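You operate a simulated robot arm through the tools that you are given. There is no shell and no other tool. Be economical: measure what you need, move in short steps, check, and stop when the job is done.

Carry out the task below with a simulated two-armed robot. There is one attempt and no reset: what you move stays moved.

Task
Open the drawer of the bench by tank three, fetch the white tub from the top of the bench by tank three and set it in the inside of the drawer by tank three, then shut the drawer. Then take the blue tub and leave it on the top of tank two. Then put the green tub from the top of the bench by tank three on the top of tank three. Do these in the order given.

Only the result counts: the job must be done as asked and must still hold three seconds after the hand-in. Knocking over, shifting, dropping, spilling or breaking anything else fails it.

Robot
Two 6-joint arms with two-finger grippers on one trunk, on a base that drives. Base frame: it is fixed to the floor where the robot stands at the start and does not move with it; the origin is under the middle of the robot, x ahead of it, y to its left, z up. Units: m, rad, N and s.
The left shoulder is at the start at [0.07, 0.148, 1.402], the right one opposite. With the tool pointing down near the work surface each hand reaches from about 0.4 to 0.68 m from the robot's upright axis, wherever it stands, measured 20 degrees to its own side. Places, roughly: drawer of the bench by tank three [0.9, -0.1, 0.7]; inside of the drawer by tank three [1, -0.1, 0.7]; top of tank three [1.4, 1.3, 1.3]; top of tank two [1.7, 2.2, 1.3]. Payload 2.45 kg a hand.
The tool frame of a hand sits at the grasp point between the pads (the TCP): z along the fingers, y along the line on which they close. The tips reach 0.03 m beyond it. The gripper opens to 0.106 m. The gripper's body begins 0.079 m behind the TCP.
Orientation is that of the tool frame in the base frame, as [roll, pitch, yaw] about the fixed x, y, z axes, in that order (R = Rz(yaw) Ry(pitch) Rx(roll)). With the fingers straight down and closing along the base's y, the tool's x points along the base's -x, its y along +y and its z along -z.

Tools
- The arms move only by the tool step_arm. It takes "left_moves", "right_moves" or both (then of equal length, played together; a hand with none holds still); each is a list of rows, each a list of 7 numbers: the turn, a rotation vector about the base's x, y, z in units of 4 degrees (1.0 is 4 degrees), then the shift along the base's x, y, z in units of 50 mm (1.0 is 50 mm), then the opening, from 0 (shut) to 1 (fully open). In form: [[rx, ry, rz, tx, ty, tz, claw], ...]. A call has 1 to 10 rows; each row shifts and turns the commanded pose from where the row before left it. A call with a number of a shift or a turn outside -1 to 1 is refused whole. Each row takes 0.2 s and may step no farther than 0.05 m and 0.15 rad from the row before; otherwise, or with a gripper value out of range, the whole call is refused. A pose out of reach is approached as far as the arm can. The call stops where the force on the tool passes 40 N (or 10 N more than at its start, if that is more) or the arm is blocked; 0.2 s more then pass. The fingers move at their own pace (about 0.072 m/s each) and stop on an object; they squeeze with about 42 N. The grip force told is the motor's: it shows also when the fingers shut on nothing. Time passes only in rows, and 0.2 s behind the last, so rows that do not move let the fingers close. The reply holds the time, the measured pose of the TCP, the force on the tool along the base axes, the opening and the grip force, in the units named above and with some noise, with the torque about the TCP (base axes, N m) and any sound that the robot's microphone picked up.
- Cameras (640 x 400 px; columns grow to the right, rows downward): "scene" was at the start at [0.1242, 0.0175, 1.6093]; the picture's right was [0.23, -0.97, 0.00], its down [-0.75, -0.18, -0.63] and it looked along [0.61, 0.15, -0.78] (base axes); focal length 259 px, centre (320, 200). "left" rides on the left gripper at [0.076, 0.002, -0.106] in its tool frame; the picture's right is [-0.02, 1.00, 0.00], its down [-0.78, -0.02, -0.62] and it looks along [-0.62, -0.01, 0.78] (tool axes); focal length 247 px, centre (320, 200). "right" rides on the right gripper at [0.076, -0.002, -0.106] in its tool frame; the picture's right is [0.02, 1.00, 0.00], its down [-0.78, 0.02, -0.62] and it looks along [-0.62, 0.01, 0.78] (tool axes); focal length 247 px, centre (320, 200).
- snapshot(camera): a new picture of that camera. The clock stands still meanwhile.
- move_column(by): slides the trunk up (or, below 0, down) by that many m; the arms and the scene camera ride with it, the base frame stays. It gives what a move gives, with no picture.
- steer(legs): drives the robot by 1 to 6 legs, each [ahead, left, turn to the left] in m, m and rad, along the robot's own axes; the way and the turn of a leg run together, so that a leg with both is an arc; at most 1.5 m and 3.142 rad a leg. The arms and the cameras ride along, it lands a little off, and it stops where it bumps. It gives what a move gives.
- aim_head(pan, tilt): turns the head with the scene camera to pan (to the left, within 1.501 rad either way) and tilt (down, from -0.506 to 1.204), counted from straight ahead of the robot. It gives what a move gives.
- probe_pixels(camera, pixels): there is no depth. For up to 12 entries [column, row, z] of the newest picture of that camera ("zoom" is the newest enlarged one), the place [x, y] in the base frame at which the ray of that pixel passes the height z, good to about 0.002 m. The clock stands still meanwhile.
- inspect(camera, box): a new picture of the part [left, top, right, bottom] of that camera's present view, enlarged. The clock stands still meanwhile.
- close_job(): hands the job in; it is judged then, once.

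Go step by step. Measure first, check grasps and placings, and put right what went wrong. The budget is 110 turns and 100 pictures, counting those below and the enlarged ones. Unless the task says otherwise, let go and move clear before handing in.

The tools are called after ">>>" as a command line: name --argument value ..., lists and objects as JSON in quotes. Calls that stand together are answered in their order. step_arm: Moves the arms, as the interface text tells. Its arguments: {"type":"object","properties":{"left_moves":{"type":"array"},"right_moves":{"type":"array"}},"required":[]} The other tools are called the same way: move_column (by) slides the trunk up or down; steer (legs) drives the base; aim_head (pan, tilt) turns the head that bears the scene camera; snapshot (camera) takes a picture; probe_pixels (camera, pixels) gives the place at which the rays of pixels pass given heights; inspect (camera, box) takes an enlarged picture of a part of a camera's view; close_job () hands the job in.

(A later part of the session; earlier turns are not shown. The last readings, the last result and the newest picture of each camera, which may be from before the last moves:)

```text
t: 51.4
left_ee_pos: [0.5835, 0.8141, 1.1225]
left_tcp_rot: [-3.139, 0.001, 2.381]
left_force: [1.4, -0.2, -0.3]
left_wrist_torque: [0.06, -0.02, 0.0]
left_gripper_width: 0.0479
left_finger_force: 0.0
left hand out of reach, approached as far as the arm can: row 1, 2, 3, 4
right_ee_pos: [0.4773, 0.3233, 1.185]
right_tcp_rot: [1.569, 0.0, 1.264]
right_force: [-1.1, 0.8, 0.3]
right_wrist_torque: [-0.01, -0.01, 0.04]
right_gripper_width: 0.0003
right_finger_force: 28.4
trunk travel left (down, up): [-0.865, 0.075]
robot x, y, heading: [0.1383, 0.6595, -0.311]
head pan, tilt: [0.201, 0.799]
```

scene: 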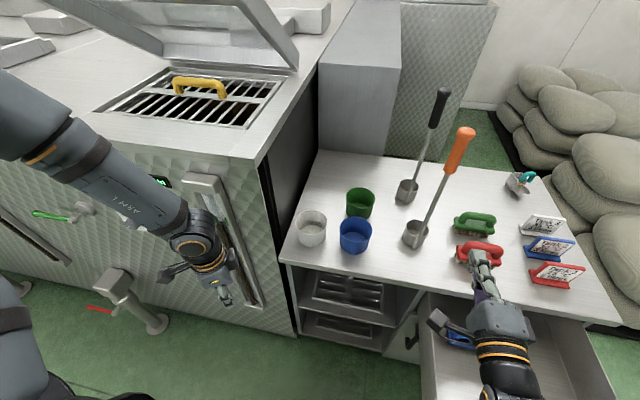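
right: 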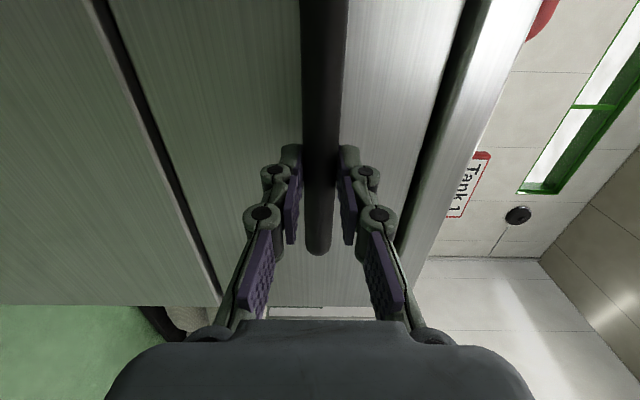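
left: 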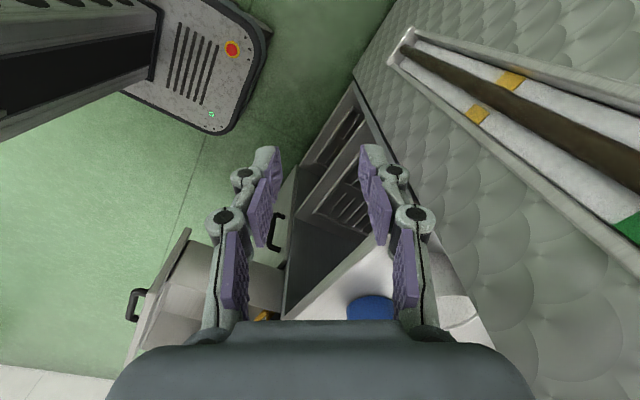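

Even forward motion is blocked here, so a wrist joint seems to be at its limit. Returning to neutral yaw and testing again.

>>> step_arm --left_moves '[[0, 0, 1, 0, 0, 0, 0.45], [0, 0, 1, 0, 0, 0, 0.45], [0, 0, 1, 0, 0, 0, 0.45], [0, 0, 1, 0, 0, 0, 0.45], [0, 0, 1, 0, 0, 0, 0.45], [0, 0, 1, 0, 0, 0, 0.45], [0, 0, 0.5, 0, 0, 0, 0.45], [0, 0, 0, 0.4, -0.12, 0, 0.45], [0, 0, 0, 0.4, -0.12, 0, 0.45], [0, 0, 0, 0.4, -0.12, 0, 0.45]]'

>>> aim_head --pan 0.7 --tilt 0.6

>>> snapshot --camera "scene"

```text
t: 53.6
left_ee_pos: [0.6342, 0.8284, 1.1267]
left_tcp_rot: [-3.139, 0.002, 2.834]
left_force: [1.2, 0.0, -0.2]
left_wrist_torque: [-0.03, 0.01, -0.01]
left_gripper_width: 0.0481
left_finger_force: 0.1
left hand out of reach, approached as far as the arm can: row 8, 9, 10
right_ee_pos: [0.4777, 0.325, 1.1851]
right_tcp_rot: [1.568, 0.001, 1.262]
right_force: [0.2, -0.4, -0.2]
right_wrist_torque: [-0.01, 0.01, 0.01]
right_gripper_width: 0.0
right_finger_force: 28.6
trunk travel left (down, up): [-0.865, 0.075]
robot x, y, heading: [0.1347, 0.6607, -0.316]
head pan, tilt: [0.201, 0.799]
```

```text
t: 54.5
left_ee_pos: [0.6338, 0.8278, 1.1256]
left_tcp_rot: [-3.141, 0.004, 2.833]
left_force: [-0.3, 0.3, -0.7]
left_wrist_torque: [-0.01, 0.03, 0.03]
left_gripper_width: 0.0475
left_finger_force: 0.0
right_ee_pos: [0.4769, 0.3242, 1.1844]
right_tcp_rot: [1.569, 0.0, 1.264]
right_force: [-0.1, -0.3, 0.1]
right_wrist_torque: [0.0, -0.01, -0.02]
right_gripper_width: 0.0
right_finger_force: 28.5
trunk travel left (down, up): [-0.865, 0.075]
robot x, y, heading: [0.1345, 0.665, -0.31]
head pan, tilt: [0.7, 0.6]
```

```text
76 pictures are left
```

scene: 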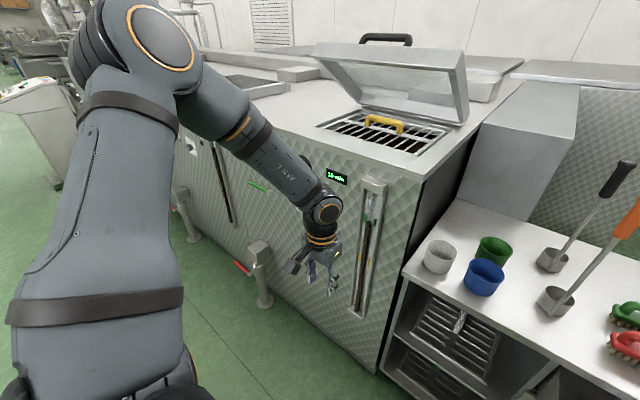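

Elbow is spread far to the left. I'll probe which directions are free from here with small jogs.

>>> step_arm --left_moves '[[0, 0, 0, 0, 0, -0.4, 0.45], [0, 0, 0, 0, 0, -0.4, 0.45], [0, 0, 0, 0, 0, -0.4, 0.45], [0, 0, 0, 0.12, 0.38, 0, 0.45], [0, 0, 0, 0.12, 0.38, 0, 0.45], [0, 0, 0, 0.12, 0.38, 0, 0.45], [0, 0, 0, 0.38, -0.12, 0, 0.45], [0, 0, 0, 0.38, -0.12, 0, 0.45], [0, 0, 0, 0.38, -0.12, 0, 0.45], [0, 0, 0, 0.38, -0.12, 0, 0.45]]'

```text
t: 56.7
left_ee_pos: [0.7116, 0.872, 1.0674]
left_tcp_rot: [3.137, 0.005, 2.839]
left_force: [-0.3, -0.8, -0.4]
left_wrist_torque: [-0.01, 0.0, 0.02]
left_gripper_width: 0.0475
left_finger_force: 0.1
left hand out of reach, approached as far as the arm can: row 2, 3, 10
right_ee_pos: [0.4778, 0.3247, 1.1853]
right_tcp_rot: [1.57, 0.001, 1.264]
right_force: [0.6, 0.3, 0.0]
right_wrist_torque: [-0.01, 0.0, 0.01]
right_gripper_width: 0.0001
right_finger_force: 28.4
trunk travel left (down, up): [-0.865, 0.075]
robot x, y, heading: [0.1328, 0.6597, -0.307]
head pan, tilt: [0.7, 0.6]
```

The boundary looks like a fixed azimuth at this height; probably a singular zone with the wrist at shoulder height. I'll go lower first, then sweep right.

>>> step_arm --left_moves '[[0, 0, 0, 0.15, 0.48, 0, 0.45], [0, 0, 0, 0.15, 0.48, 0, 0.45], [0, 0, 0, 0, 0, -0.9, 0.45], [0, 0, 0, 0, 0, -0.9, 0.45], [0, 0, 0, 0, 0, -0.9, 0.45], [0, 0, 0, 0, 0, -0.9, 0.45], [0, 0, 0, 0, 0, -0.9, 0.45]]'

>>> step_arm --left_moves '[[0, 0, 0, -0.18, -0.57, 0, 0.45], [0, 0, 0, -0.18, -0.57, 0, 0.45], [0, 0, 0, -0.18, -0.57, 0, 0.45], [0, 0, 0, -0.18, -0.57, 0, 0.45], [0, 0, 0, -0.18, -0.57, 0, 0.45], [0, 0, 0, -0.18, -0.57, 0, 0.45]]'

```text
t: 58.3
left_ee_pos: [0.6555, 0.9198, 0.9397]
left_tcp_rot: [-3.141, 0.002, 2.834]
left_force: [1.2, 0.9, 0.4]
left_wrist_torque: [0.01, -0.03, -0.03]
left_gripper_width: 0.048
left_finger_force: 0.0
left hand out of reach, approached as far as the arm can: row 1, 2, 3, 4, 5, 6, 7
right_ee_pos: [0.477, 0.3251, 1.1855]
right_tcp_rot: [1.568, -0.001, 1.263]
right_force: [0.3, 0.2, 0.7]
right_wrist_torque: [0.02, -0.02, -0.01]
right_gripper_width: 0.0
right_finger_force: 28.7
trunk travel left (down, up): [-0.865, 0.075]
robot x, y, heading: [0.1365, 0.6658, -0.308]
head pan, tilt: [0.7, 0.6]
```

```text
t: 59.7
left_ee_pos: [0.5717, 0.8635, 0.9311]
left_tcp_rot: [-3.141, 0.002, 2.836]
left_force: [0.1, -0.5, -0.3]
left_wrist_torque: [-0.02, -0.02, -0.01]
left_gripper_width: 0.0478
left_finger_force: 0.1
left hand out of reach, approached as far as the arm can: row 2, 3, 4, 5, 6
right_ee_pos: [0.4768, 0.3255, 1.1866]
right_tcp_rot: [1.569, 0.001, 1.262]
right_force: [0.7, -0.6, 0.2]
right_wrist_torque: [-0.01, -0.02, -0.01]
right_gripper_width: 0.0001
right_finger_force: 28.4
trunk travel left (down, up): [-0.865, 0.075]
robot x, y, heading: [0.1374, 0.6595, -0.306]
head pan, tilt: [0.7, 0.6]
```

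Lower made it worse; so I'll try higher, raising the hand then sweeping right.

>>> step_arm --left_moves '[[0, 0, 0, 0, 0, 0.9, 0.45], [0, 0, 0, 0, 0, 0.9, 0.45], [0, 0, 0, 0, 0, 0.9, 0.45], [0, 0, 0, 0, 0, 0.9, 0.45], [0, 0, 0, 0, 0, 0.9, 0.45], [0, 0, 0, 0, 0, 0.9, 0.45], [0, 0, 0, 0, 0, 0.9, 0.45], [0, 0, 0, 0, 0, 0.9, 0.45]]'

>>> step_arm --left_moves '[[0, 0, 0, -0.18, -0.57, 0, 0.45], [0, 0, 0, -0.18, -0.57, 0, 0.45], [0, 0, 0, -0.18, -0.57, 0, 0.45], [0, 0, 0, -0.18, -0.57, 0, 0.45], [0, 0, 0, -0.18, -0.57, 0, 0.45], [0, 0, 0, -0.18, -0.57, 0, 0.45]]'

>>> snapshot --camera "scene"

```text
t: 61.5
left_ee_pos: [0.5871, 0.8157, 1.2548]
left_tcp_rot: [-3.139, 0.001, 2.835]
left_force: [0.1, -0.7, 0.1]
left_wrist_torque: [0.05, -0.02, 0.01]
left_gripper_width: 0.0477
left_finger_force: 0.1
left hand out of reach, approached as far as the arm can: row 4, 5, 6, 7, 8
right_ee_pos: [0.4776, 0.3221, 1.186]
right_tcp_rot: [1.569, -0.001, 1.264]
right_force: [-0.4, -0.6, -0.2]
right_wrist_torque: [0.03, 0.0, -0.01]
right_gripper_width: 0.0001
right_finger_force: 28.2
trunk travel left (down, up): [-0.865, 0.075]
robot x, y, heading: [0.1389, 0.6614, -0.31]
head pan, tilt: [0.7, 0.6]
```

```text
t: 62.9
left_ee_pos: [0.5101, 0.8033, 1.236]
left_tcp_rot: [-3.137, 0.002, 2.833]
left_force: [-0.3, -0.8, 0.8]
left_wrist_torque: [-0.04, -0.04, 0.0]
left_gripper_width: 0.0475
left_finger_force: 0.0
left hand out of reach, approached as far as the arm can: row 1, 2, 3, 4, 5, 6
right_ee_pos: [0.4773, 0.3256, 1.1862]
right_tcp_rot: [1.568, 0.001, 1.262]
right_force: [0.1, 0.2, 1.0]
right_wrist_torque: [-0.05, -0.01, -0.01]
right_gripper_width: 0.0
right_finger_force: 29.1
trunk travel left (down, up): [-0.865, 0.075]
robot x, y, heading: [0.1395, 0.6598, -0.304]
head pan, tilt: [0.7, 0.6]
```

```text
75 pictures are left
```

scene: 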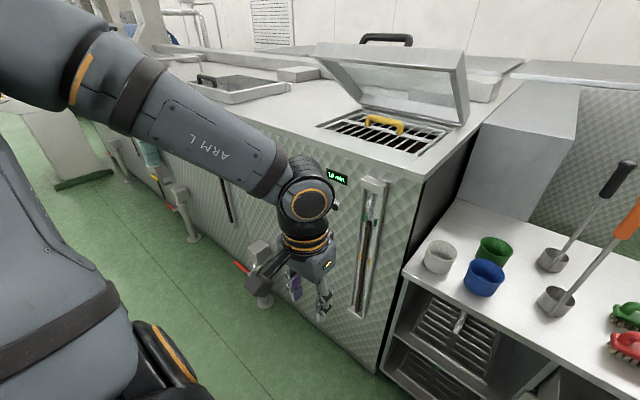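

The left arm can't get to its work zone from this branch, but the right arm works well, so I'll use it for all tubs. Pitching the right hand down 90° about the robot's lateral axis (so it closes front-to-back) while extending it.

>>> step_arm --right_moves '[[0.319, 1, 0, 0.24, -0.075, 0, 0.5], [0.319, 1, 0, 0.24, -0.075, 0, 0.5], [0.319, 1, 0, 0.24, -0.075, 0, 0.5], [0.319, 1, 0, 0.24, -0.075, 0, 0.5], [0.319, 1, 0, 0.24, -0.075, 0, 0.5], [0.319, 1, 0, 0.24, -0.075, 0, 0.5], [0.319, 1, 0, 0.24, -0.075, 0, 0.5], [0.319, 1, 0, 0.24, -0.075, 0, 0.5], [0.319, 1, 0, 0.24, -0.075, 0, 0.5], [0.319, 1, 0, 0.24, -0.075, 0, 0.5]]'

>>> step_arm --right_moves '[[0.319, 1, 0, 0, 0, 0, 0.5], [0.319, 1, 0, 0, 0, 0, 0.5], [0.319, 1, 0, 0, 0, 0, 0.5], [0.319, 1, 0, 0, 0, 0, 0.5], [0.319, 1, 0, 0, 0, 0, 0.5], [0.319, 1, 0, 0, 0, 0, 0.5], [0.319, 1, 0, 0, 0, 0, 0.5], [0.319, 1, 0, 0, 0, 0, 0.5], [0.319, 1, 0, 0, 0, 0, 0.5], [0.319, 1, 0, 0, 0, 0, 0.5]]'

```text
t: 65.1
left_ee_pos: [0.5116, 0.8016, 1.2363]
left_tcp_rot: [-3.141, 0.002, 2.835]
left_force: [0.5, -0.1, 0.5]
left_wrist_torque: [-0.02, 0.02, 0.01]
left_gripper_width: 0.0478
left_finger_force: 0.0
right_ee_pos: [0.603, 0.2834, 1.1778]
right_tcp_rot: [2.306, -0.002, 1.264]
right_force: [-0.5, 0.4, -0.7]
right_wrist_torque: [0.0, 0.02, -0.02]
right_gripper_width: 0.0529
right_finger_force: 0.0
right hand out of reach, approached as far as the arm can: row 1, 2
trunk travel left (down, up): [-0.865, 0.075]
robot x, y, heading: [0.1415, 0.6635, -0.307]
head pan, tilt: [0.7, 0.6]
```

```text
t: 67.3
left_ee_pos: [0.5108, 0.8029, 1.2358]
left_tcp_rot: [-3.141, 0.0, 2.835]
left_force: [0.7, 0.3, 0.1]
left_wrist_torque: [0.03, 0.06, -0.03]
left_gripper_width: 0.0474
left_finger_force: 0.0
right_ee_pos: [0.6509, 0.2683, 1.1202]
right_tcp_rot: [3.037, -0.002, 1.263]
right_force: [0.4, -0.5, 0.4]
right_wrist_torque: [0.0, 0.02, -0.05]
right_gripper_width: 0.053
right_finger_force: 0.0
right hand out of reach, approached as far as the arm can: row 6, 7, 8, 9, 10
trunk travel left (down, up): [-0.865, 0.075]
robot x, y, heading: [0.1381, 0.66, -0.303]
head pan, tilt: [0.7, 0.6]
```

Pitch works. I'll finish levelling the tool, then drive left and forward so the hand is above the white tub's front wall.

>>> step_arm --right_moves '[[0.319, 1, 0, 0, 0, 0, 0.5], [0.13, 0.4, 0, 0, 0, 0, 0.5]]'

>>> steer --legs '[[0, 0.367, 0], [0.19, 0, 0]]'

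>>> aim_head --pan -0.2 --tilt 0.8

>>> snapshot --camera "scene"

>>> snapshot --camera "right"

```text
t: 67.9
left_ee_pos: [0.5113, 0.8023, 1.2361]
left_tcp_rot: [-3.141, 0.002, 2.834]
left_force: [0.0, 0.2, -0.2]
left_wrist_torque: [0.03, 0.02, -0.01]
left_gripper_width: 0.0477
left_finger_force: 0.0
right_ee_pos: [0.6599, 0.2637, 1.112]
right_tcp_rot: [3.141, -0.002, 1.261]
right_force: [0.5, -0.6, -0.4]
right_wrist_torque: [0.03, 0.01, -0.01]
right_gripper_width: 0.0532
right_finger_force: 0.0
right hand out of reach, approached as far as the arm can: row 1
trunk travel left (down, up): [-0.865, 0.075]
robot x, y, heading: [0.1382, 0.6594, -0.305]
head pan, tilt: [0.7, 0.6]
```

```text
t: 71.3
left_ee_pos: [0.7679, 1.1051, 1.2355]
left_tcp_rot: [-3.139, 0.0, 2.834]
left_force: [0.0, -0.2, -1.0]
left_wrist_torque: [0.01, -0.01, 0.01]
left_gripper_width: 0.0475
left_finger_force: 0.0
right_ee_pos: [0.9127, 0.5691, 1.1112]
right_tcp_rot: [-3.128, -0.007, 1.29]
right_force: [-0.1, 0.1, -0.9]
right_wrist_torque: [-0.02, 0.04, 0.01]
right_gripper_width: 0.0532
right_finger_force: 0.0
trunk travel left (down, up): [-0.865, 0.075]
robot x, y, heading: [0.3902, 0.9646, -0.309]
head pan, tilt: [0.7, 0.6]
stopped in leg 2: the force on the tool passed its limit at 140 N (the readings are from after the stop); the commanded pose is now the measured one
```

```text
t: 72.5
left_ee_pos: [0.7659, 1.1052, 1.2368]
left_tcp_rot: [-3.14, 0.002, 2.835]
left_force: [-0.4, 1.0, -0.3]
left_wrist_torque: [0.0, 0.01, -0.03]
left_gripper_width: 0.0478
left_finger_force: 0.0
right_ee_pos: [0.9109, 0.5705, 1.1115]
right_tcp_rot: [-3.13, -0.01, 1.294]
right_force: [0.5, 0.1, 0.8]
right_wrist_torque: [-0.04, 0.0, -0.01]
right_gripper_width: 0.0531
right_finger_force: 0.2
trunk travel left (down, up): [-0.865, 0.075]
robot x, y, heading: [0.3957, 0.9664, -0.306]
head pan, tilt: [-0.201, 0.799]
```

```text
74 pictures are left
```

scene: 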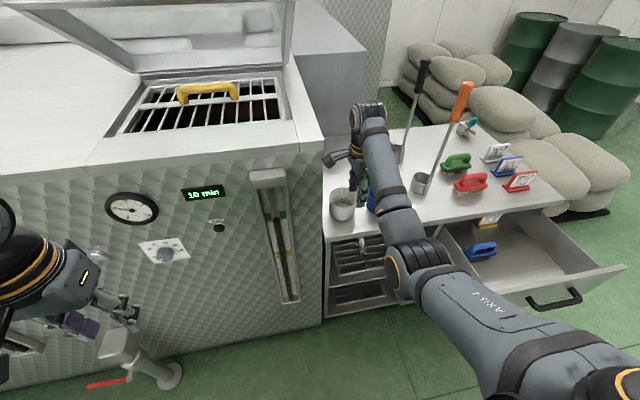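

```text
73 pictures are left
```

right: 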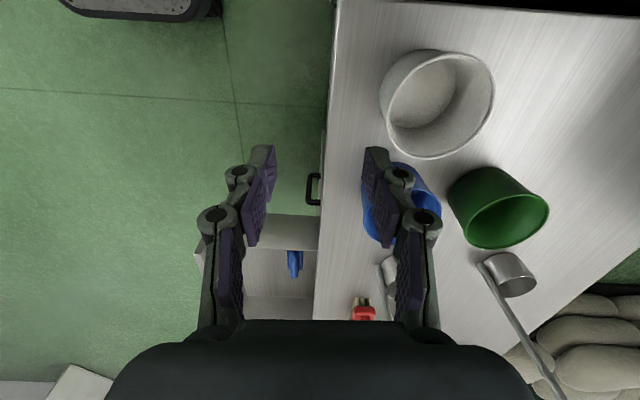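

The right hand's camera bumped the tank's side (fixed; tubs untouched). I'll back off and yaw the hand 48° so the camera clears, gripping the tub's front-right wall instead.

>>> step_arm --right_moves '[[0, 0, 0, -0.6, 0, 0, 0.5], [0, 0, 1, -0.3, 0, 0, 0.5], [0, 0, 1, 0, 0, 0, 0.5], [0, 0, 1, 0, 0, 0, 0.5], [0, 0, 1, 0, 0, 0, 0.5], [0, 0, 1, 0, 0, 0, 0.5], [0, 0, 1, 0, 0, 0, 0.5], [0, 0, 1, 0, 0, 0, 0.5], [0, 0, 1, 0, 0, 0, 0.5], [0, 0, 1, 0, 0, 0, 0.5]]'

>>> step_arm --right_moves '[[0, 0, 1, 0, 0, 0, 0.5], [0, 0, 1, 0, 0, 0, 0.5], [0, 0, 1, 0, -0.3, 0, 0.5], [0, 0, 0, 0, -0.3, 0, 0.5]]'

```text
t: 74.7
left_ee_pos: [0.7651, 1.107, 1.2364]
left_tcp_rot: [-3.139, 0.001, 2.834]
left_force: [-0.8, -0.1, -0.2]
left_wrist_torque: [0.0, 0.03, 0.0]
left_gripper_width: 0.0477
left_finger_force: 0.2
right_ee_pos: [0.8935, 0.5608, 1.0866]
right_tcp_rot: [-3.129, -0.009, 1.92]
right_force: [0.1, 0.2, 1.2]
right_wrist_torque: [0.0, 0.0, -0.04]
right_gripper_width: 0.0528
right_finger_force: 0.0
right hand out of reach, approached as far as the arm can: row 1, 2
trunk travel left (down, up): [-0.865, 0.075]
robot x, y, heading: [0.3956, 0.9681, -0.312]
head pan, tilt: [-0.201, 0.799]
```

```text
t: 75.7
left_ee_pos: [0.7644, 1.1041, 1.2359]
left_tcp_rot: [-3.141, 0.001, 2.833]
left_force: [-0.4, -0.1, 0.2]
left_wrist_torque: [-0.02, 0.03, 0.01]
left_gripper_width: 0.0473
left_finger_force: 0.1
right_ee_pos: [0.8933, 0.5298, 1.0854]
right_tcp_rot: [-3.131, -0.007, 2.132]
right_force: [1.0, 0.6, -0.3]
right_wrist_torque: [0.04, 0.02, 0.01]
right_gripper_width: 0.0533
right_finger_force: 0.0
trunk travel left (down, up): [-0.865, 0.075]
robot x, y, heading: [0.3933, 0.963, -0.308]
head pan, tilt: [-0.201, 0.799]
```

Hand yaw is 2.13 with the camera clear of the tank side. Driving forward 12 cm and checking position over the tub.

>>> steer --legs '[[0.12, 0, 0]]'

>>> snapshot --camera "right"

```text
t: 76.9
left_ee_pos: [0.8766, 1.0705, 1.2375]
left_tcp_rot: [-3.139, 0.005, 2.835]
left_force: [-0.3, 0.3, 0.1]
left_wrist_torque: [-0.02, -0.02, 0.02]
left_gripper_width: 0.0478
left_finger_force: 0.1
right_ee_pos: [1.0036, 0.4956, 1.0877]
right_tcp_rot: [-3.131, -0.005, 2.131]
right_force: [-0.9, -0.3, -0.4]
right_wrist_torque: [0.0, -0.05, 0.0]
right_gripper_width: 0.0529
right_finger_force: 0.1
trunk travel left (down, up): [-0.865, 0.075]
robot x, y, heading: [0.5052, 0.9264, -0.304]
head pan, tilt: [-0.201, 0.799]
```

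```text
72 pictures are left
```

right: 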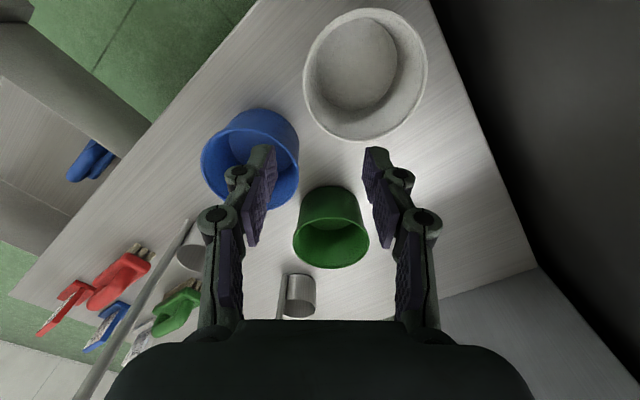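

>>> probe_pixels --camera "right" --pixels '[[303, 85, 0.97], [428, 72, 0.97], [365, 9, 0.97], [365, 142, 0.97], [201, 162, 0.97], [299, 160, 0.97], [250, 108, 0.97], [245, 212, 0.97], [294, 240, 0.97], [369, 240, 0.97], [330, 270, 0.97]]'

```text
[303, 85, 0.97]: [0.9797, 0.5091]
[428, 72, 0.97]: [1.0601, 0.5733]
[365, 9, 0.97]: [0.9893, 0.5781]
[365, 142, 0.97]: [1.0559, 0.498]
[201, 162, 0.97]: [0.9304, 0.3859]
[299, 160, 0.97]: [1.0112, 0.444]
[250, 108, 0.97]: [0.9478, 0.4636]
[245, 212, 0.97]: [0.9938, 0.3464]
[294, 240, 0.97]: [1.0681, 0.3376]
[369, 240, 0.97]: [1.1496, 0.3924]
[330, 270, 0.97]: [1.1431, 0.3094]
```

White rim centre confirmed near (1.022,0.538). Moving to the wall line and descending with one finger inside.

>>> step_arm --right_moves '[[0, 0, 0, -0.43, 0.35, 0, 0.5], [0, 0, 0, 0, 0, -0.7, 0.5], [0, 0, 0, 0, 0, -0.7, 0.5]]'

>>> snapshot --camera "right"

>>> inspect --camera "scene" --box '[290, 110, 450, 250]'

```text
t: 77.7
left_ee_pos: [0.881, 1.0692, 1.2357]
left_tcp_rot: [-3.141, 0.0, 2.835]
left_force: [0.2, 0.6, 0.6]
left_wrist_torque: [0.01, 0.07, -0.01]
left_gripper_width: 0.0479
left_finger_force: 0.0
right_ee_pos: [0.9938, 0.5083, 1.0051]
right_tcp_rot: [-3.129, -0.011, 2.13]
right_force: [-0.2, 1.2, 0.1]
right_wrist_torque: [0.0, 0.03, 0.02]
right_gripper_width: 0.0534
right_finger_force: 0.1
right hand out of reach, approached as far as the arm can: row 1
trunk travel left (down, up): [-0.865, 0.075]
robot x, y, heading: [0.5055, 0.9318, -0.308]
head pan, tilt: [-0.201, 0.799]
```

```text
71 pictures are left
```

right: 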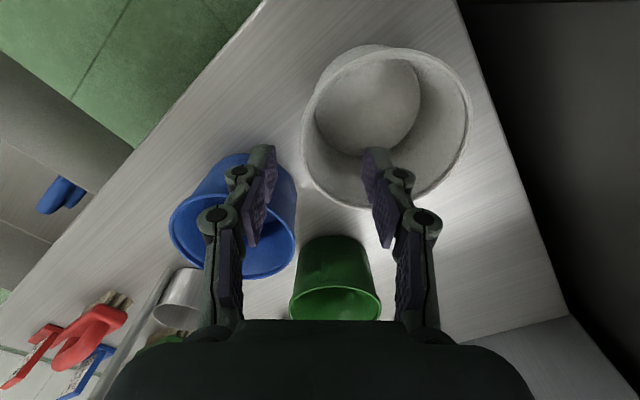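

```text
2.86 times, centred on (370, 180) of scene
```

zoom: 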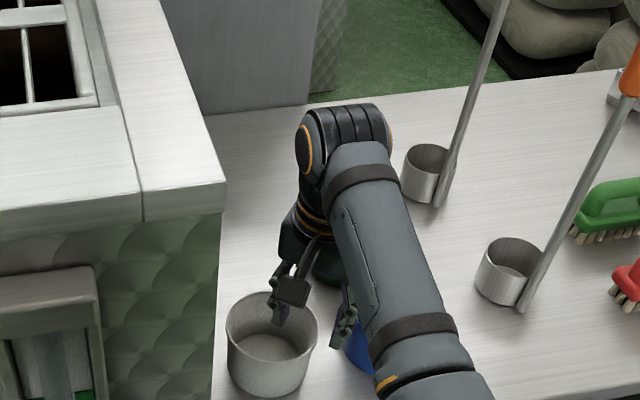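

Aligned; a final −12 mm correction and descend to z≈0.95.

>>> step_arm --right_moves '[[0, 0, 0, -0.24, 0.1, 0, 0.5], [0, 0, 0, 0, 0, -0.6, 0.5], [0, 0, 0, 0, 0, -0.5, 0.5]]'

>>> snapshot --camera "right"

```text
t: 78.5
left_ee_pos: [0.8798, 1.0701, 1.2361]
left_tcp_rot: [-3.141, 0.001, 2.836]
left_force: [-0.3, -1.6, 0.4]
left_wrist_torque: [0.0, 0.01, 0.01]
left_gripper_width: 0.0478
left_finger_force: 0.1
right_ee_pos: [0.9803, 0.5134, 0.9521]
right_tcp_rot: [-3.126, -0.01, 2.129]
right_force: [0.3, 0.3, -0.1]
right_wrist_torque: [-0.02, -0.01, -0.01]
right_gripper_width: 0.053
right_finger_force: 0.1
trunk travel left (down, up): [-0.865, 0.075]
robot x, y, heading: [0.5051, 0.927, -0.305]
head pan, tilt: [-0.201, 0.799]
```

```text
69 pictures are left
```

right: 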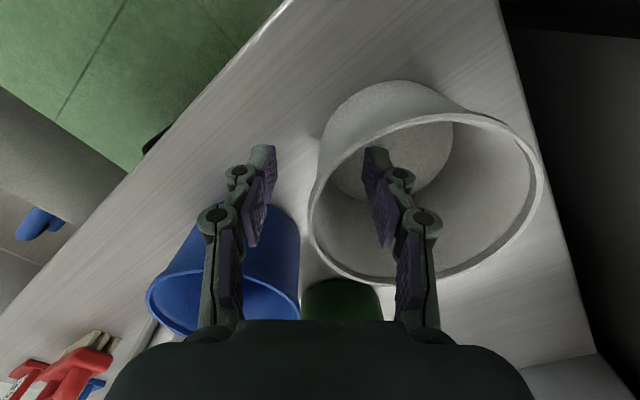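

The wall is between the fingers, one inside and one outside, with blue clear. Closing and then lifting.

>>> step_arm --right_moves '[[0, 0, 0, 0, 0, 0, 0], [0, 0, 0, 0, 0, 0, 0], [0, 0, 0, 0, 0, 0, 0], [0, 0, 0, 0, 0, 0, 0]]'

>>> step_arm --right_moves '[[0, 0, 0, 0, 0, 0.4, 0], [0, 0, 0, 0, 0, 0.7, 0], [0, 0, 0, 0, 0, 0.7, 0], [0, 0, 0, 0, 0, 0.7, 0]]'

>>> snapshot --camera "right"

```text
t: 79.5
left_ee_pos: [0.8782, 1.0713, 1.2379]
left_tcp_rot: [-3.139, 0.005, 2.837]
left_force: [0.5, -0.3, 0.1]
left_wrist_torque: [0.03, -0.03, -0.01]
left_gripper_width: 0.0477
left_finger_force: 0.0
right_ee_pos: [0.9813, 0.5147, 0.955]
right_tcp_rot: [-3.133, -0.004, 2.132]
right_force: [4.4, -0.5, 14.0]
right_wrist_torque: [0.59, -1.3, -0.26]
right_gripper_width: 0.0069
right_finger_force: 35.2
trunk travel left (down, up): [-0.865, 0.075]
robot x, y, heading: [0.5065, 0.9334, -0.306]
head pan, tilt: [-0.201, 0.799]
```

```text
t: 80.5
left_ee_pos: [0.8792, 1.0708, 1.2359]
left_tcp_rot: [-3.14, 0.002, 2.836]
left_force: [-0.3, 0.7, -0.9]
left_wrist_torque: [0.0, -0.02, 0.01]
left_gripper_width: 0.0479
left_finger_force: 0.1
right_ee_pos: [0.9872, 0.512, 1.0717]
right_tcp_rot: [-3.128, -0.009, 2.131]
right_force: [0.0, 0.1, -0.2]
right_wrist_torque: [-0.02, 0.06, 0.01]
right_gripper_width: 0.0061
right_finger_force: 34.8
right hand out of reach, approached as far as the arm can: row 4
trunk travel left (down, up): [-0.865, 0.075]
robot x, y, heading: [0.5051, 0.9286, -0.308]
head pan, tilt: [-0.201, 0.799]
```

```text
68 pictures are left
```

right: 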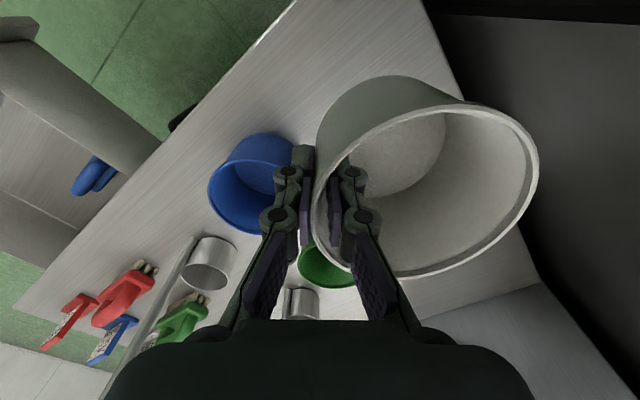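

The white tub is held and lifted. Backing out clear of the bench, then measuring the drawer interior.

>>> steer --legs '[[-0.3, 0, 0]]'

>>> aim_head --pan -0.7 --tilt 0.75

>>> snapshot --camera "scene"

```text
t: 82.5
left_ee_pos: [0.5937, 1.1605, 1.2353]
left_tcp_rot: [-3.139, -0.001, 2.836]
left_force: [-0.2, 0.1, -0.9]
left_wrist_torque: [0.01, 0.05, -0.02]
left_gripper_width: 0.0477
left_finger_force: 0.2
right_ee_pos: [0.7004, 0.602, 1.0706]
right_tcp_rot: [-3.13, -0.01, 2.131]
right_force: [0.1, -0.4, -0.7]
right_wrist_torque: [-0.01, 0.01, 0.03]
right_gripper_width: 0.0063
right_finger_force: 34.6
trunk travel left (down, up): [-0.865, 0.075]
robot x, y, heading: [0.2215, 1.0262, -0.305]
head pan, tilt: [-0.201, 0.799]
```

```text
t: 83.5
left_ee_pos: [0.5907, 1.1614, 1.2372]
left_tcp_rot: [-3.138, 0.002, 2.836]
left_force: [-0.3, -0.2, -0.4]
left_wrist_torque: [0.0, -0.04, 0.0]
left_gripper_width: 0.0477
left_finger_force: 0.0
right_ee_pos: [0.6985, 0.6038, 1.0712]
right_tcp_rot: [-3.132, -0.008, 2.13]
right_force: [-0.4, 0.7, -0.2]
right_wrist_torque: [-0.02, -0.01, -0.03]
right_gripper_width: 0.0063
right_finger_force: 34.6
trunk travel left (down, up): [-0.865, 0.075]
robot x, y, heading: [0.2145, 1.0182, -0.308]
head pan, tilt: [-0.7, 0.75]
```

```text
67 pictures are left
```

scene: 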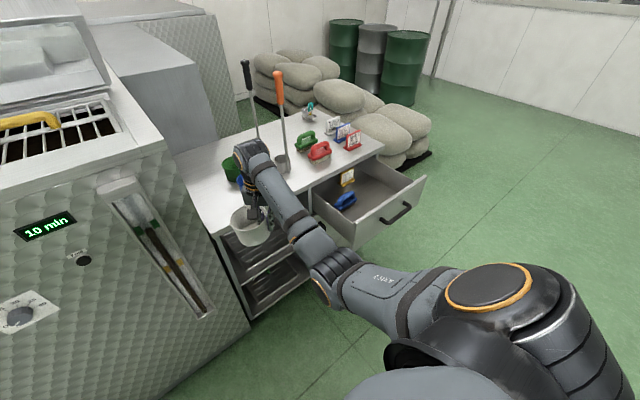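

Driving right 0.6 m to bring the tub over the open drawer area.

>>> steer --legs '[[0, -0.6, 0]]'

>>> aim_head --pan -0.15 --tilt 0.85

>>> snapshot --camera "scene"

>>> snapshot --camera "right"

```text
t: 86.9
left_ee_pos: [0.4113, 0.5895, 1.235]
left_tcp_rot: [-3.137, 0.003, 2.839]
left_force: [-0.3, -0.4, -0.3]
left_wrist_torque: [-0.03, -0.01, -0.01]
left_gripper_width: 0.0477
left_finger_force: 0.1
right_ee_pos: [0.5216, 0.0326, 1.0716]
right_tcp_rot: [-3.129, -0.007, 2.135]
right_force: [0.6, -0.1, -0.3]
right_wrist_torque: [-0.01, 0.0, 0.03]
right_gripper_width: 0.0061
right_finger_force: 35.2
trunk travel left (down, up): [-0.865, 0.075]
robot x, y, heading: [0.0369, 0.4457, -0.3]
head pan, tilt: [-0.7, 0.75]
```

```text
t: 87.8
left_ee_pos: [0.4106, 0.5875, 1.2355]
left_tcp_rot: [-3.139, 0.002, 2.838]
left_force: [0.1, -0.5, 0.1]
left_wrist_torque: [0.0, 0.01, 0.05]
left_gripper_width: 0.0477
left_finger_force: 0.1
right_ee_pos: [0.5217, 0.0315, 1.0706]
right_tcp_rot: [-3.131, -0.005, 2.136]
right_force: [-0.8, 0.3, -0.6]
right_wrist_torque: [-0.01, 0.02, 0.0]
right_gripper_width: 0.006
right_finger_force: 34.4
trunk travel left (down, up): [-0.865, 0.075]
robot x, y, heading: [0.0407, 0.443, -0.303]
head pan, tilt: [-0.15, 0.85]
```

```text
66 pictures are left
```

scene: 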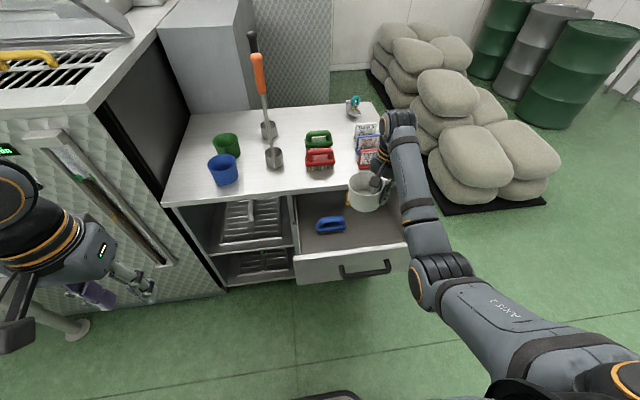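

```text
65 pictures are left
```

right: 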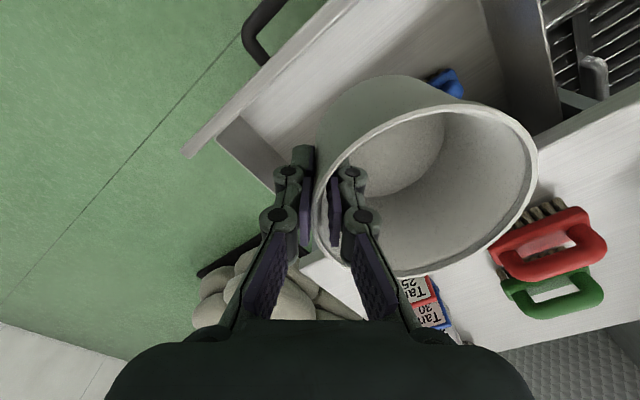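

>>> inspect --camera "scene" --box '[285, 170, 425, 290]'

>>> probe_pixels --camera "right" --pixels '[[188, 156, 0.86], [240, 120, 0.86], [240, 120, 0.8], [505, 95, 0.8]]'

```text
3.33 times, centred on (355, 230) of scene
```

zoom: 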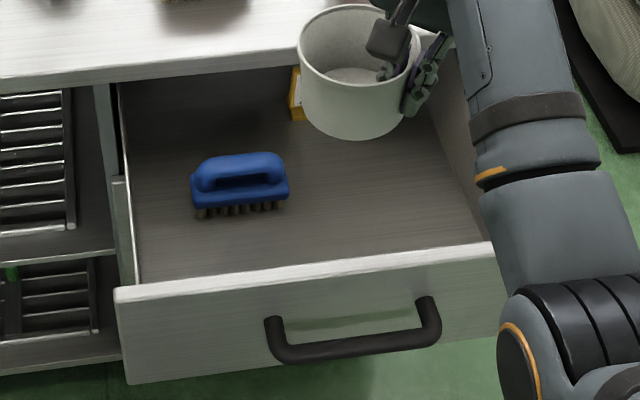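

```text
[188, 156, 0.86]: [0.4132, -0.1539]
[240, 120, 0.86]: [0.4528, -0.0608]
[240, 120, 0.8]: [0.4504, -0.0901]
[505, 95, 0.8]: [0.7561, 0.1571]
```

>>> probe_pixels --camera "zoom" --pixels '[[115, 293, 0.87], [492, 250, 0.87], [122, 385, 0.7], [200, 218, 0.72], [287, 210, 0.72], [290, 152, 0.78], [300, 120, 0.72], [140, 282, 0.72], [485, 242, 0.72], [132, 300, 0.87], [350, 140, 0.72]]'

```text
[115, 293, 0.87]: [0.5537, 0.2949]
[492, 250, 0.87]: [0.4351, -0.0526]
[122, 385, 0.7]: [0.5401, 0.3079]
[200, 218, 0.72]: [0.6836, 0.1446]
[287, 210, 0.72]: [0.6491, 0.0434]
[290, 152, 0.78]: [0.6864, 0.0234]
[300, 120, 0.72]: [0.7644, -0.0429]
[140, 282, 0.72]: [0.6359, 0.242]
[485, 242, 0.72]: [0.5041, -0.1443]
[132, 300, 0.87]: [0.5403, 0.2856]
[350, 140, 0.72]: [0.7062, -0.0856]
```

Drawer spans ~0–0.26 m out with brush on its left; free space is front-right. Shifting base right 12 cm and forward 8.7 cm so the tub will drop at about (0.61,−0.08).

>>> steer --legs '[[0, -0.12, 0], [0.087, 0, 0]]'

>>> snapshot --camera "right"

>>> snapshot --camera "scene"

```text
t: 89.8
left_ee_pos: [0.4518, 0.4505, 1.2373]
left_tcp_rot: [-3.138, 0.006, 2.84]
left_force: [-0.2, 0.3, 0.3]
left_wrist_torque: [-0.02, -0.06, -0.02]
left_gripper_width: 0.0477
left_finger_force: 0.1
right_ee_pos: [0.5622, -0.1065, 1.0744]
right_tcp_rot: [-3.134, -0.002, 2.135]
right_force: [-0.6, 1.0, -0.5]
right_wrist_torque: [-0.06, -0.03, -0.02]
right_gripper_width: 0.0066
right_finger_force: 34.6
trunk travel left (down, up): [-0.865, 0.075]
robot x, y, heading: [0.0838, 0.3028, -0.303]
head pan, tilt: [-0.15, 0.85]
```

```text
63 pictures are left
```

right: 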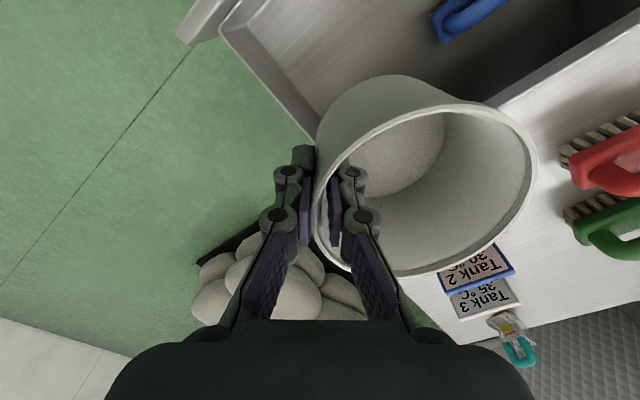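

```text
62 pictures are left
```

scene: 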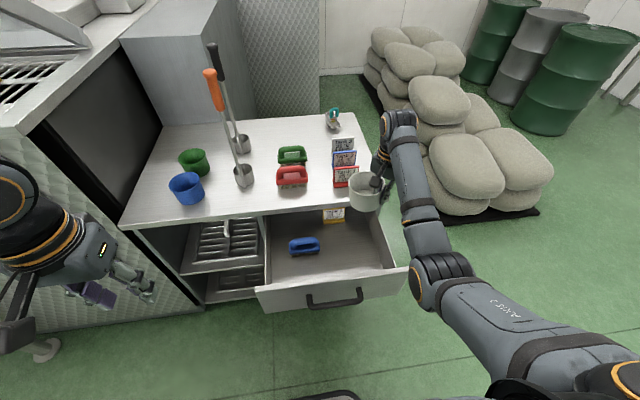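

Checking the drawer's right wall position against the hand before descending.

>>> probe_pixels --camera "right" --pixels '[[225, 25, 0.84], [310, 138, 0.84], [225, 25, 0.87], [310, 138, 0.87], [195, 35, 0.87], [500, 100, 0.9]]'

>>> probe_pixels --camera "scene" --pixels '[[395, 268, 0.84], [407, 266, 0.87], [256, 290, 0.87], [378, 225, 0.84], [393, 265, 0.72]]'

>>> inspect --camera "scene" --box '[300, 150, 420, 290]'

```text
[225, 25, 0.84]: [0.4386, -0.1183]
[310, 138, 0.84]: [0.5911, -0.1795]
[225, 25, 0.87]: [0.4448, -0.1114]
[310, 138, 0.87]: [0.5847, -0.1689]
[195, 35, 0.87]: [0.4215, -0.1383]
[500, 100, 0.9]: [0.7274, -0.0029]
```

```text
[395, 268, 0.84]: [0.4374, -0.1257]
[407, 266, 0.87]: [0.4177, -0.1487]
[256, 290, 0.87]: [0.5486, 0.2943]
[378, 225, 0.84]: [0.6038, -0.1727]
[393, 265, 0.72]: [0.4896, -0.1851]
```

```text
2.86 times, centred on (360, 220) of scene
```

zoom: 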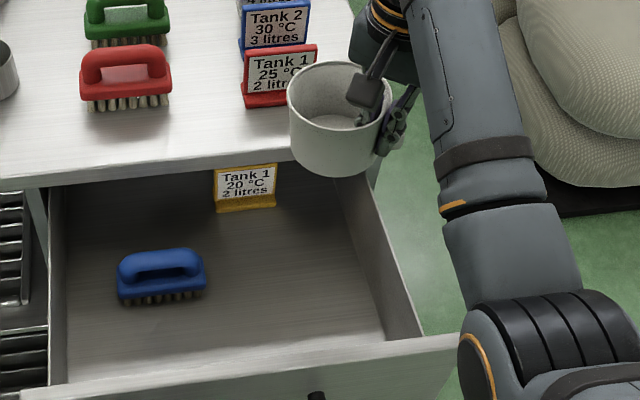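

Right wall's inner face is ~5 cm from the hand axis; I'll shift 4 cm left for margin, then lower the column.

>>> step_arm --right_moves '[[0, 0, 0, 0.12, 0.38, 0, 0], [0, 0, 0, 0.12, 0.38, 0, 0]]'

>>> move_column --by -0.24

>>> snapshot --camera "right"

>>> snapshot --camera "scene"

```text
t: 90.4
left_ee_pos: [0.4534, 0.4513, 1.2379]
left_tcp_rot: [-3.138, 0.004, 2.839]
left_force: [-0.1, -0.7, 1.0]
left_wrist_torque: [0.0, -0.03, 0.01]
left_gripper_width: 0.0476
left_finger_force: 0.0
right_ee_pos: [0.5772, -0.0675, 1.073]
right_tcp_rot: [-3.133, -0.003, 2.136]
right_force: [0.1, 0.2, -0.4]
right_wrist_torque: [-0.05, -0.01, -0.03]
right_gripper_width: 0.0063
right_finger_force: 34.8
trunk travel left (down, up): [-0.865, 0.075]
robot x, y, heading: [0.0815, 0.3058, -0.3]
head pan, tilt: [-0.15, 0.85]
```

```text
t: 92.9
left_ee_pos: [0.457, 0.4484, 0.9968]
left_tcp_rot: [-3.139, 0.001, 2.84]
left_force: [-0.6, -0.2, 0.7]
left_wrist_torque: [-0.04, 0.02, -0.01]
left_gripper_width: 0.0479
left_finger_force: 0.0
right_ee_pos: [0.5791, -0.0697, 0.8311]
right_tcp_rot: [-3.131, -0.007, 2.136]
right_force: [0.5, 0.1, 0.0]
right_wrist_torque: [0.03, 0.0, 0.0]
right_gripper_width: 0.0063
right_finger_force: 33.9
trunk travel left (down, up): [-0.625, 0.315]
robot x, y, heading: [0.0833, 0.3058, -0.3]
head pan, tilt: [-0.15, 0.85]
```

```text
60 pictures are left
```

right: 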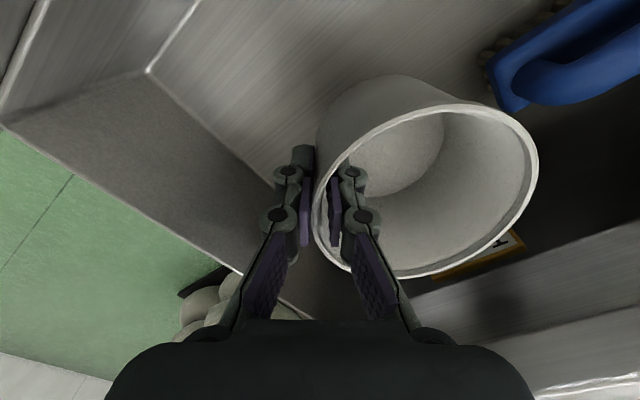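

```text
59 pictures are left
```

scene: 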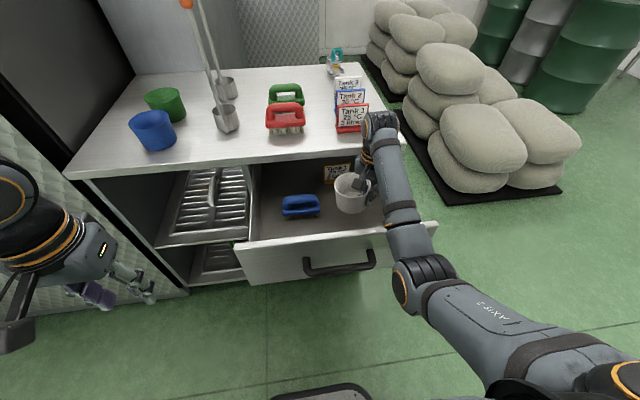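

Checking wrist clearance against the bench top and the red card before lowering further.

>>> inspect --camera "scene" --box '[290, 60, 450, 240]'

```text
2.22 times, centred on (370, 150) of scene
```

zoom: 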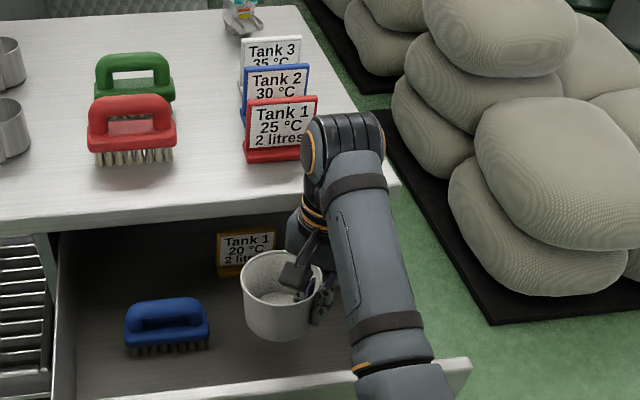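

>>> probe_pixels --camera "scene" --pixels '[[381, 125, 1.02], [381, 125, 1.06], [381, 125, 1.1], [365, 150, 1.0], [350, 213, 0.77], [350, 213, 0.72]]'

```text
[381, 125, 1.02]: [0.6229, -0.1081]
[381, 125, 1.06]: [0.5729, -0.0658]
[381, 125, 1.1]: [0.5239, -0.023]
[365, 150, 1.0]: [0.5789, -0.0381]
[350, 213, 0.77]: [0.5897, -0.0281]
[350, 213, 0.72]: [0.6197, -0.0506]
```

The wrist is directly above the tool and clear of the bench. Lowering gently to touch the drawer floor.

>>> step_arm --right_moves '[[0, 0, 0, 0, 0, -0.3, 0], [0, 0, 0, 0, 0, -0.3, 0], [0, 0, 0, 0, 0, -0.2, 0]]'

>>> snapshot --camera "right"

```text
t: 93.7
left_ee_pos: [0.4559, 0.4492, 0.9962]
left_tcp_rot: [-3.141, 0.002, 2.84]
left_force: [0.0, -0.2, -0.3]
left_wrist_torque: [0.0, 0.01, 0.02]
left_gripper_width: 0.0476
left_finger_force: 0.1
right_ee_pos: [0.5796, -0.0696, 0.7906]
right_tcp_rot: [-3.132, -0.006, 2.138]
right_force: [-0.4, 0.3, 0.0]
right_wrist_torque: [-0.02, 0.02, -0.02]
right_gripper_width: 0.0063
right_finger_force: 34.7
trunk travel left (down, up): [-0.625, 0.315]
robot x, y, heading: [0.0819, 0.3041, -0.302]
head pan, tilt: [-0.15, 0.85]
```

```text
57 pictures are left
```

right: 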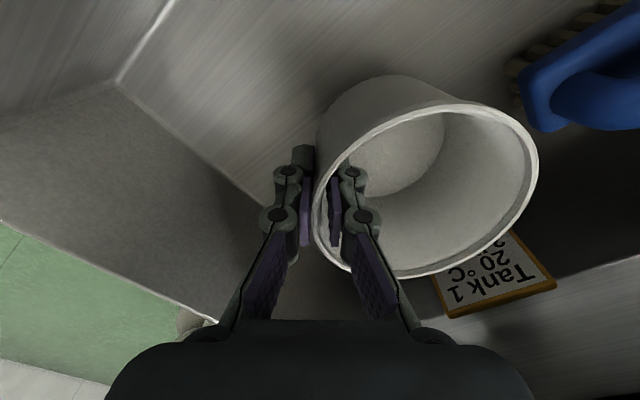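

>>> step_arm --right_moves '[[0, 0, 0, 0, 0, -0.12, 0], [0, 0, 0, 0, 0, -0.12, 0], [0, 0, 0, 0, 0, -0.12, 0]]'

```text
t: 94.5
left_ee_pos: [0.4568, 0.4494, 0.9959]
left_tcp_rot: [-3.14, 0.002, 2.841]
left_force: [1.3, -0.3, -0.1]
left_wrist_torque: [0.04, -0.01, -0.02]
left_gripper_width: 0.0473
left_finger_force: 0.0
right_ee_pos: [0.5786, -0.0687, 0.7721]
right_tcp_rot: [-3.132, -0.006, 2.135]
right_force: [-0.2, -0.7, -0.8]
right_wrist_torque: [0.03, 0.01, 0.01]
right_gripper_width: 0.0063
right_finger_force: 34.8
trunk travel left (down, up): [-0.625, 0.315]
robot x, y, heading: [0.083, 0.3039, -0.3]
head pan, tilt: [-0.15, 0.85]
```

>>> step_arm --right_moves '[[0, 0, 0, 0, 0, -0.1, 0], [0, 0, 0, 0, 0, -0.1, 0], [0, 0, 0, 0, 0, -0.1, 0]]'

>>> snapshot --camera "right"

>>> inspect --camera "scene" --box '[300, 130, 440, 250]'

```text
t: 95.3
left_ee_pos: [0.4564, 0.4489, 0.9967]
left_tcp_rot: [-3.139, 0.002, 2.839]
left_force: [0.6, 0.1, -0.2]
left_wrist_torque: [0.03, 0.0, -0.01]
left_gripper_width: 0.0478
left_finger_force: 0.1
right_ee_pos: [0.5802, -0.0699, 0.7575]
right_tcp_rot: [-3.132, -0.005, 2.135]
right_force: [0.4, 0.8, -0.7]
right_wrist_torque: [-0.06, 0.01, -0.02]
right_gripper_width: 0.0062
right_finger_force: 34.6
trunk travel left (down, up): [-0.625, 0.315]
robot x, y, heading: [0.0846, 0.3078, -0.303]
head pan, tilt: [-0.15, 0.85]
```

```text
56 pictures are left
```

right: 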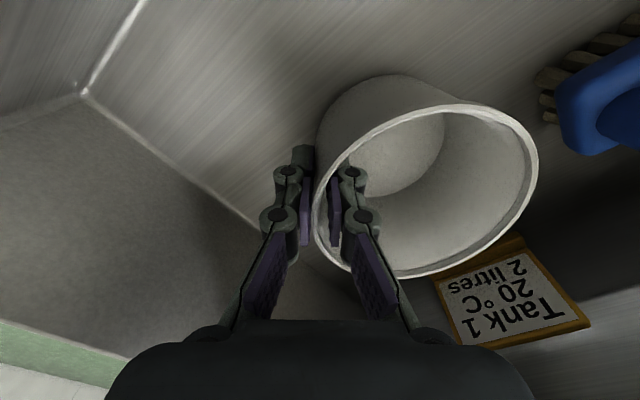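

```text
3.33 times, centred on (370, 190) of scene
```

zoom: 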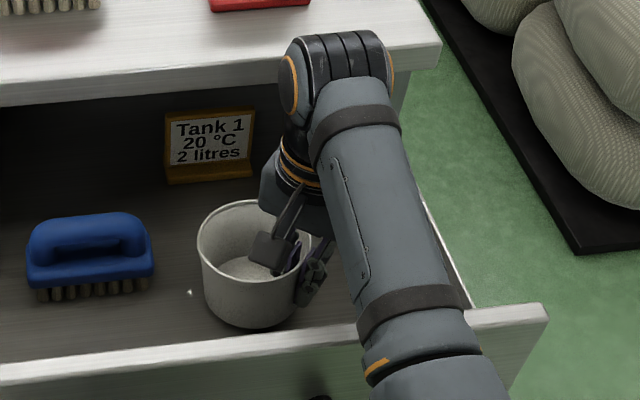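

>>> step_arm --right_moves '[[0, 0, 0, 0, 0, -0.08, 0], [0, 0, 0, 0, 0, -0.08, 0], [0, 0, 0, 0, 0, -0.08, 0], [0, 0, 0, 0, 0, -0.08, 0]]'

```text
t: 96.3
left_ee_pos: [0.4525, 0.4496, 0.9991]
left_tcp_rot: [-3.139, 0.007, 2.839]
left_force: [-0.3, -0.5, 0.8]
left_wrist_torque: [0.02, -0.04, -0.01]
left_gripper_width: 0.0476
left_finger_force: 0.0
right_ee_pos: [0.5779, -0.0699, 0.7453]
right_tcp_rot: [-3.138, 0.001, 2.135]
right_force: [-3.3, -8.1, 31.4]
right_wrist_torque: [1.22, -1.11, -0.01]
right_gripper_width: 0.0081
right_finger_force: 35.6
trunk travel left (down, up): [-0.625, 0.315]
robot x, y, heading: [0.0879, 0.3054, -0.3]
head pan, tilt: [-0.15, 0.85]
```

The tub touches the floor (31 N). Easing up slightly, opening partway and lifting straight out.

>>> step_arm --right_moves '[[0, 0, 0, 0, 0, 0.06, 0], [0, 0, 0, 0, 0, 0, 0.4], [0, 0, 0, 0, 0, 0, 0.4], [0, 0, 0, 0, 0, 0, 0.4]]'

>>> step_arm --right_moves '[[0, 0, 0, 0, 0, 0.4, 0.4], [0, 0, 0, 0, 0, 0.6, 0.4], [0, 0, 0, 0, 0, 0.8, 0.4]]'

>>> move_column --by 0.24

>>> snapshot --camera "right"

>>> snapshot --camera "scene"

```text
t: 97.3
left_ee_pos: [0.4572, 0.4493, 0.9958]
left_tcp_rot: [-3.139, 0.002, 2.841]
left_force: [-0.1, -0.4, 0.1]
left_wrist_torque: [-0.02, 0.03, -0.02]
left_gripper_width: 0.0476
left_finger_force: 0.0
right_ee_pos: [0.5788, -0.0701, 0.7437]
right_tcp_rot: [-3.131, -0.007, 2.136]
right_force: [-0.4, -1.0, -0.6]
right_wrist_torque: [0.0, 0.01, 0.0]
right_gripper_width: 0.0425
right_finger_force: 0.0
trunk travel left (down, up): [-0.625, 0.315]
robot x, y, heading: [0.0818, 0.3067, -0.301]
head pan, tilt: [-0.15, 0.85]
```

```text
t: 98.1
left_ee_pos: [0.4551, 0.4494, 0.9963]
left_tcp_rot: [-3.139, 0.001, 2.839]
left_force: [-0.3, -0.6, 0.6]
left_wrist_torque: [-0.01, 0.02, -0.04]
left_gripper_width: 0.0479
left_finger_force: 0.1
right_ee_pos: [0.5801, -0.0713, 0.8324]
right_tcp_rot: [-3.131, -0.004, 2.137]
right_force: [0.7, -0.4, 0.0]
right_wrist_torque: [-0.01, 0.0, 0.01]
right_gripper_width: 0.0422
right_finger_force: 0.0
right hand out of reach, approached as far as the arm can: row 3
trunk travel left (down, up): [-0.625, 0.315]
robot x, y, heading: [0.0836, 0.3029, -0.3]
head pan, tilt: [-0.15, 0.85]
```

```text
t: 100.6
left_ee_pos: [0.4558, 0.4494, 1.2357]
left_tcp_rot: [-3.139, 0.003, 2.839]
left_force: [-0.5, -0.6, 0.2]
left_wrist_torque: [-0.02, -0.02, -0.04]
left_gripper_width: 0.0479
left_finger_force: 0.1
right_ee_pos: [0.5805, -0.0701, 1.0724]
right_tcp_rot: [-3.131, -0.007, 2.137]
right_force: [-0.4, -0.3, 0.7]
right_wrist_torque: [-0.01, 0.01, 0.0]
right_gripper_width: 0.0425
right_finger_force: 0.0
trunk travel left (down, up): [-0.865, 0.075]
robot x, y, heading: [0.0835, 0.3077, -0.303]
head pan, tilt: [-0.15, 0.85]
```

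```text
54 pictures are left
```

right: 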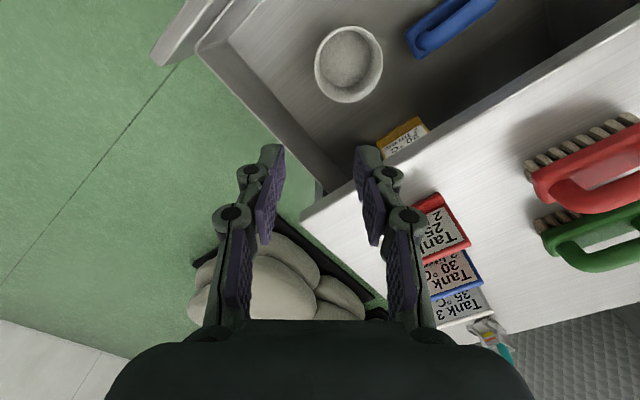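

```text
53 pictures are left
```

scene: 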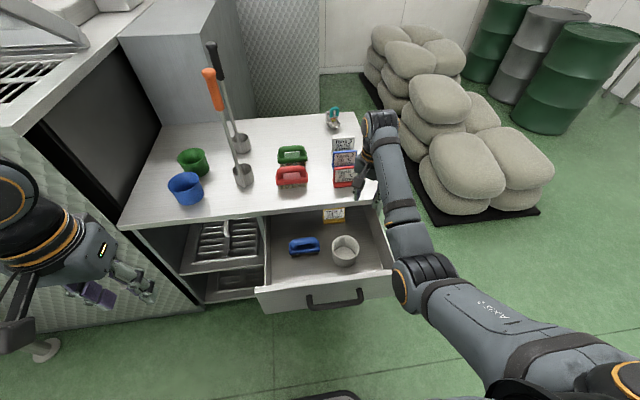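

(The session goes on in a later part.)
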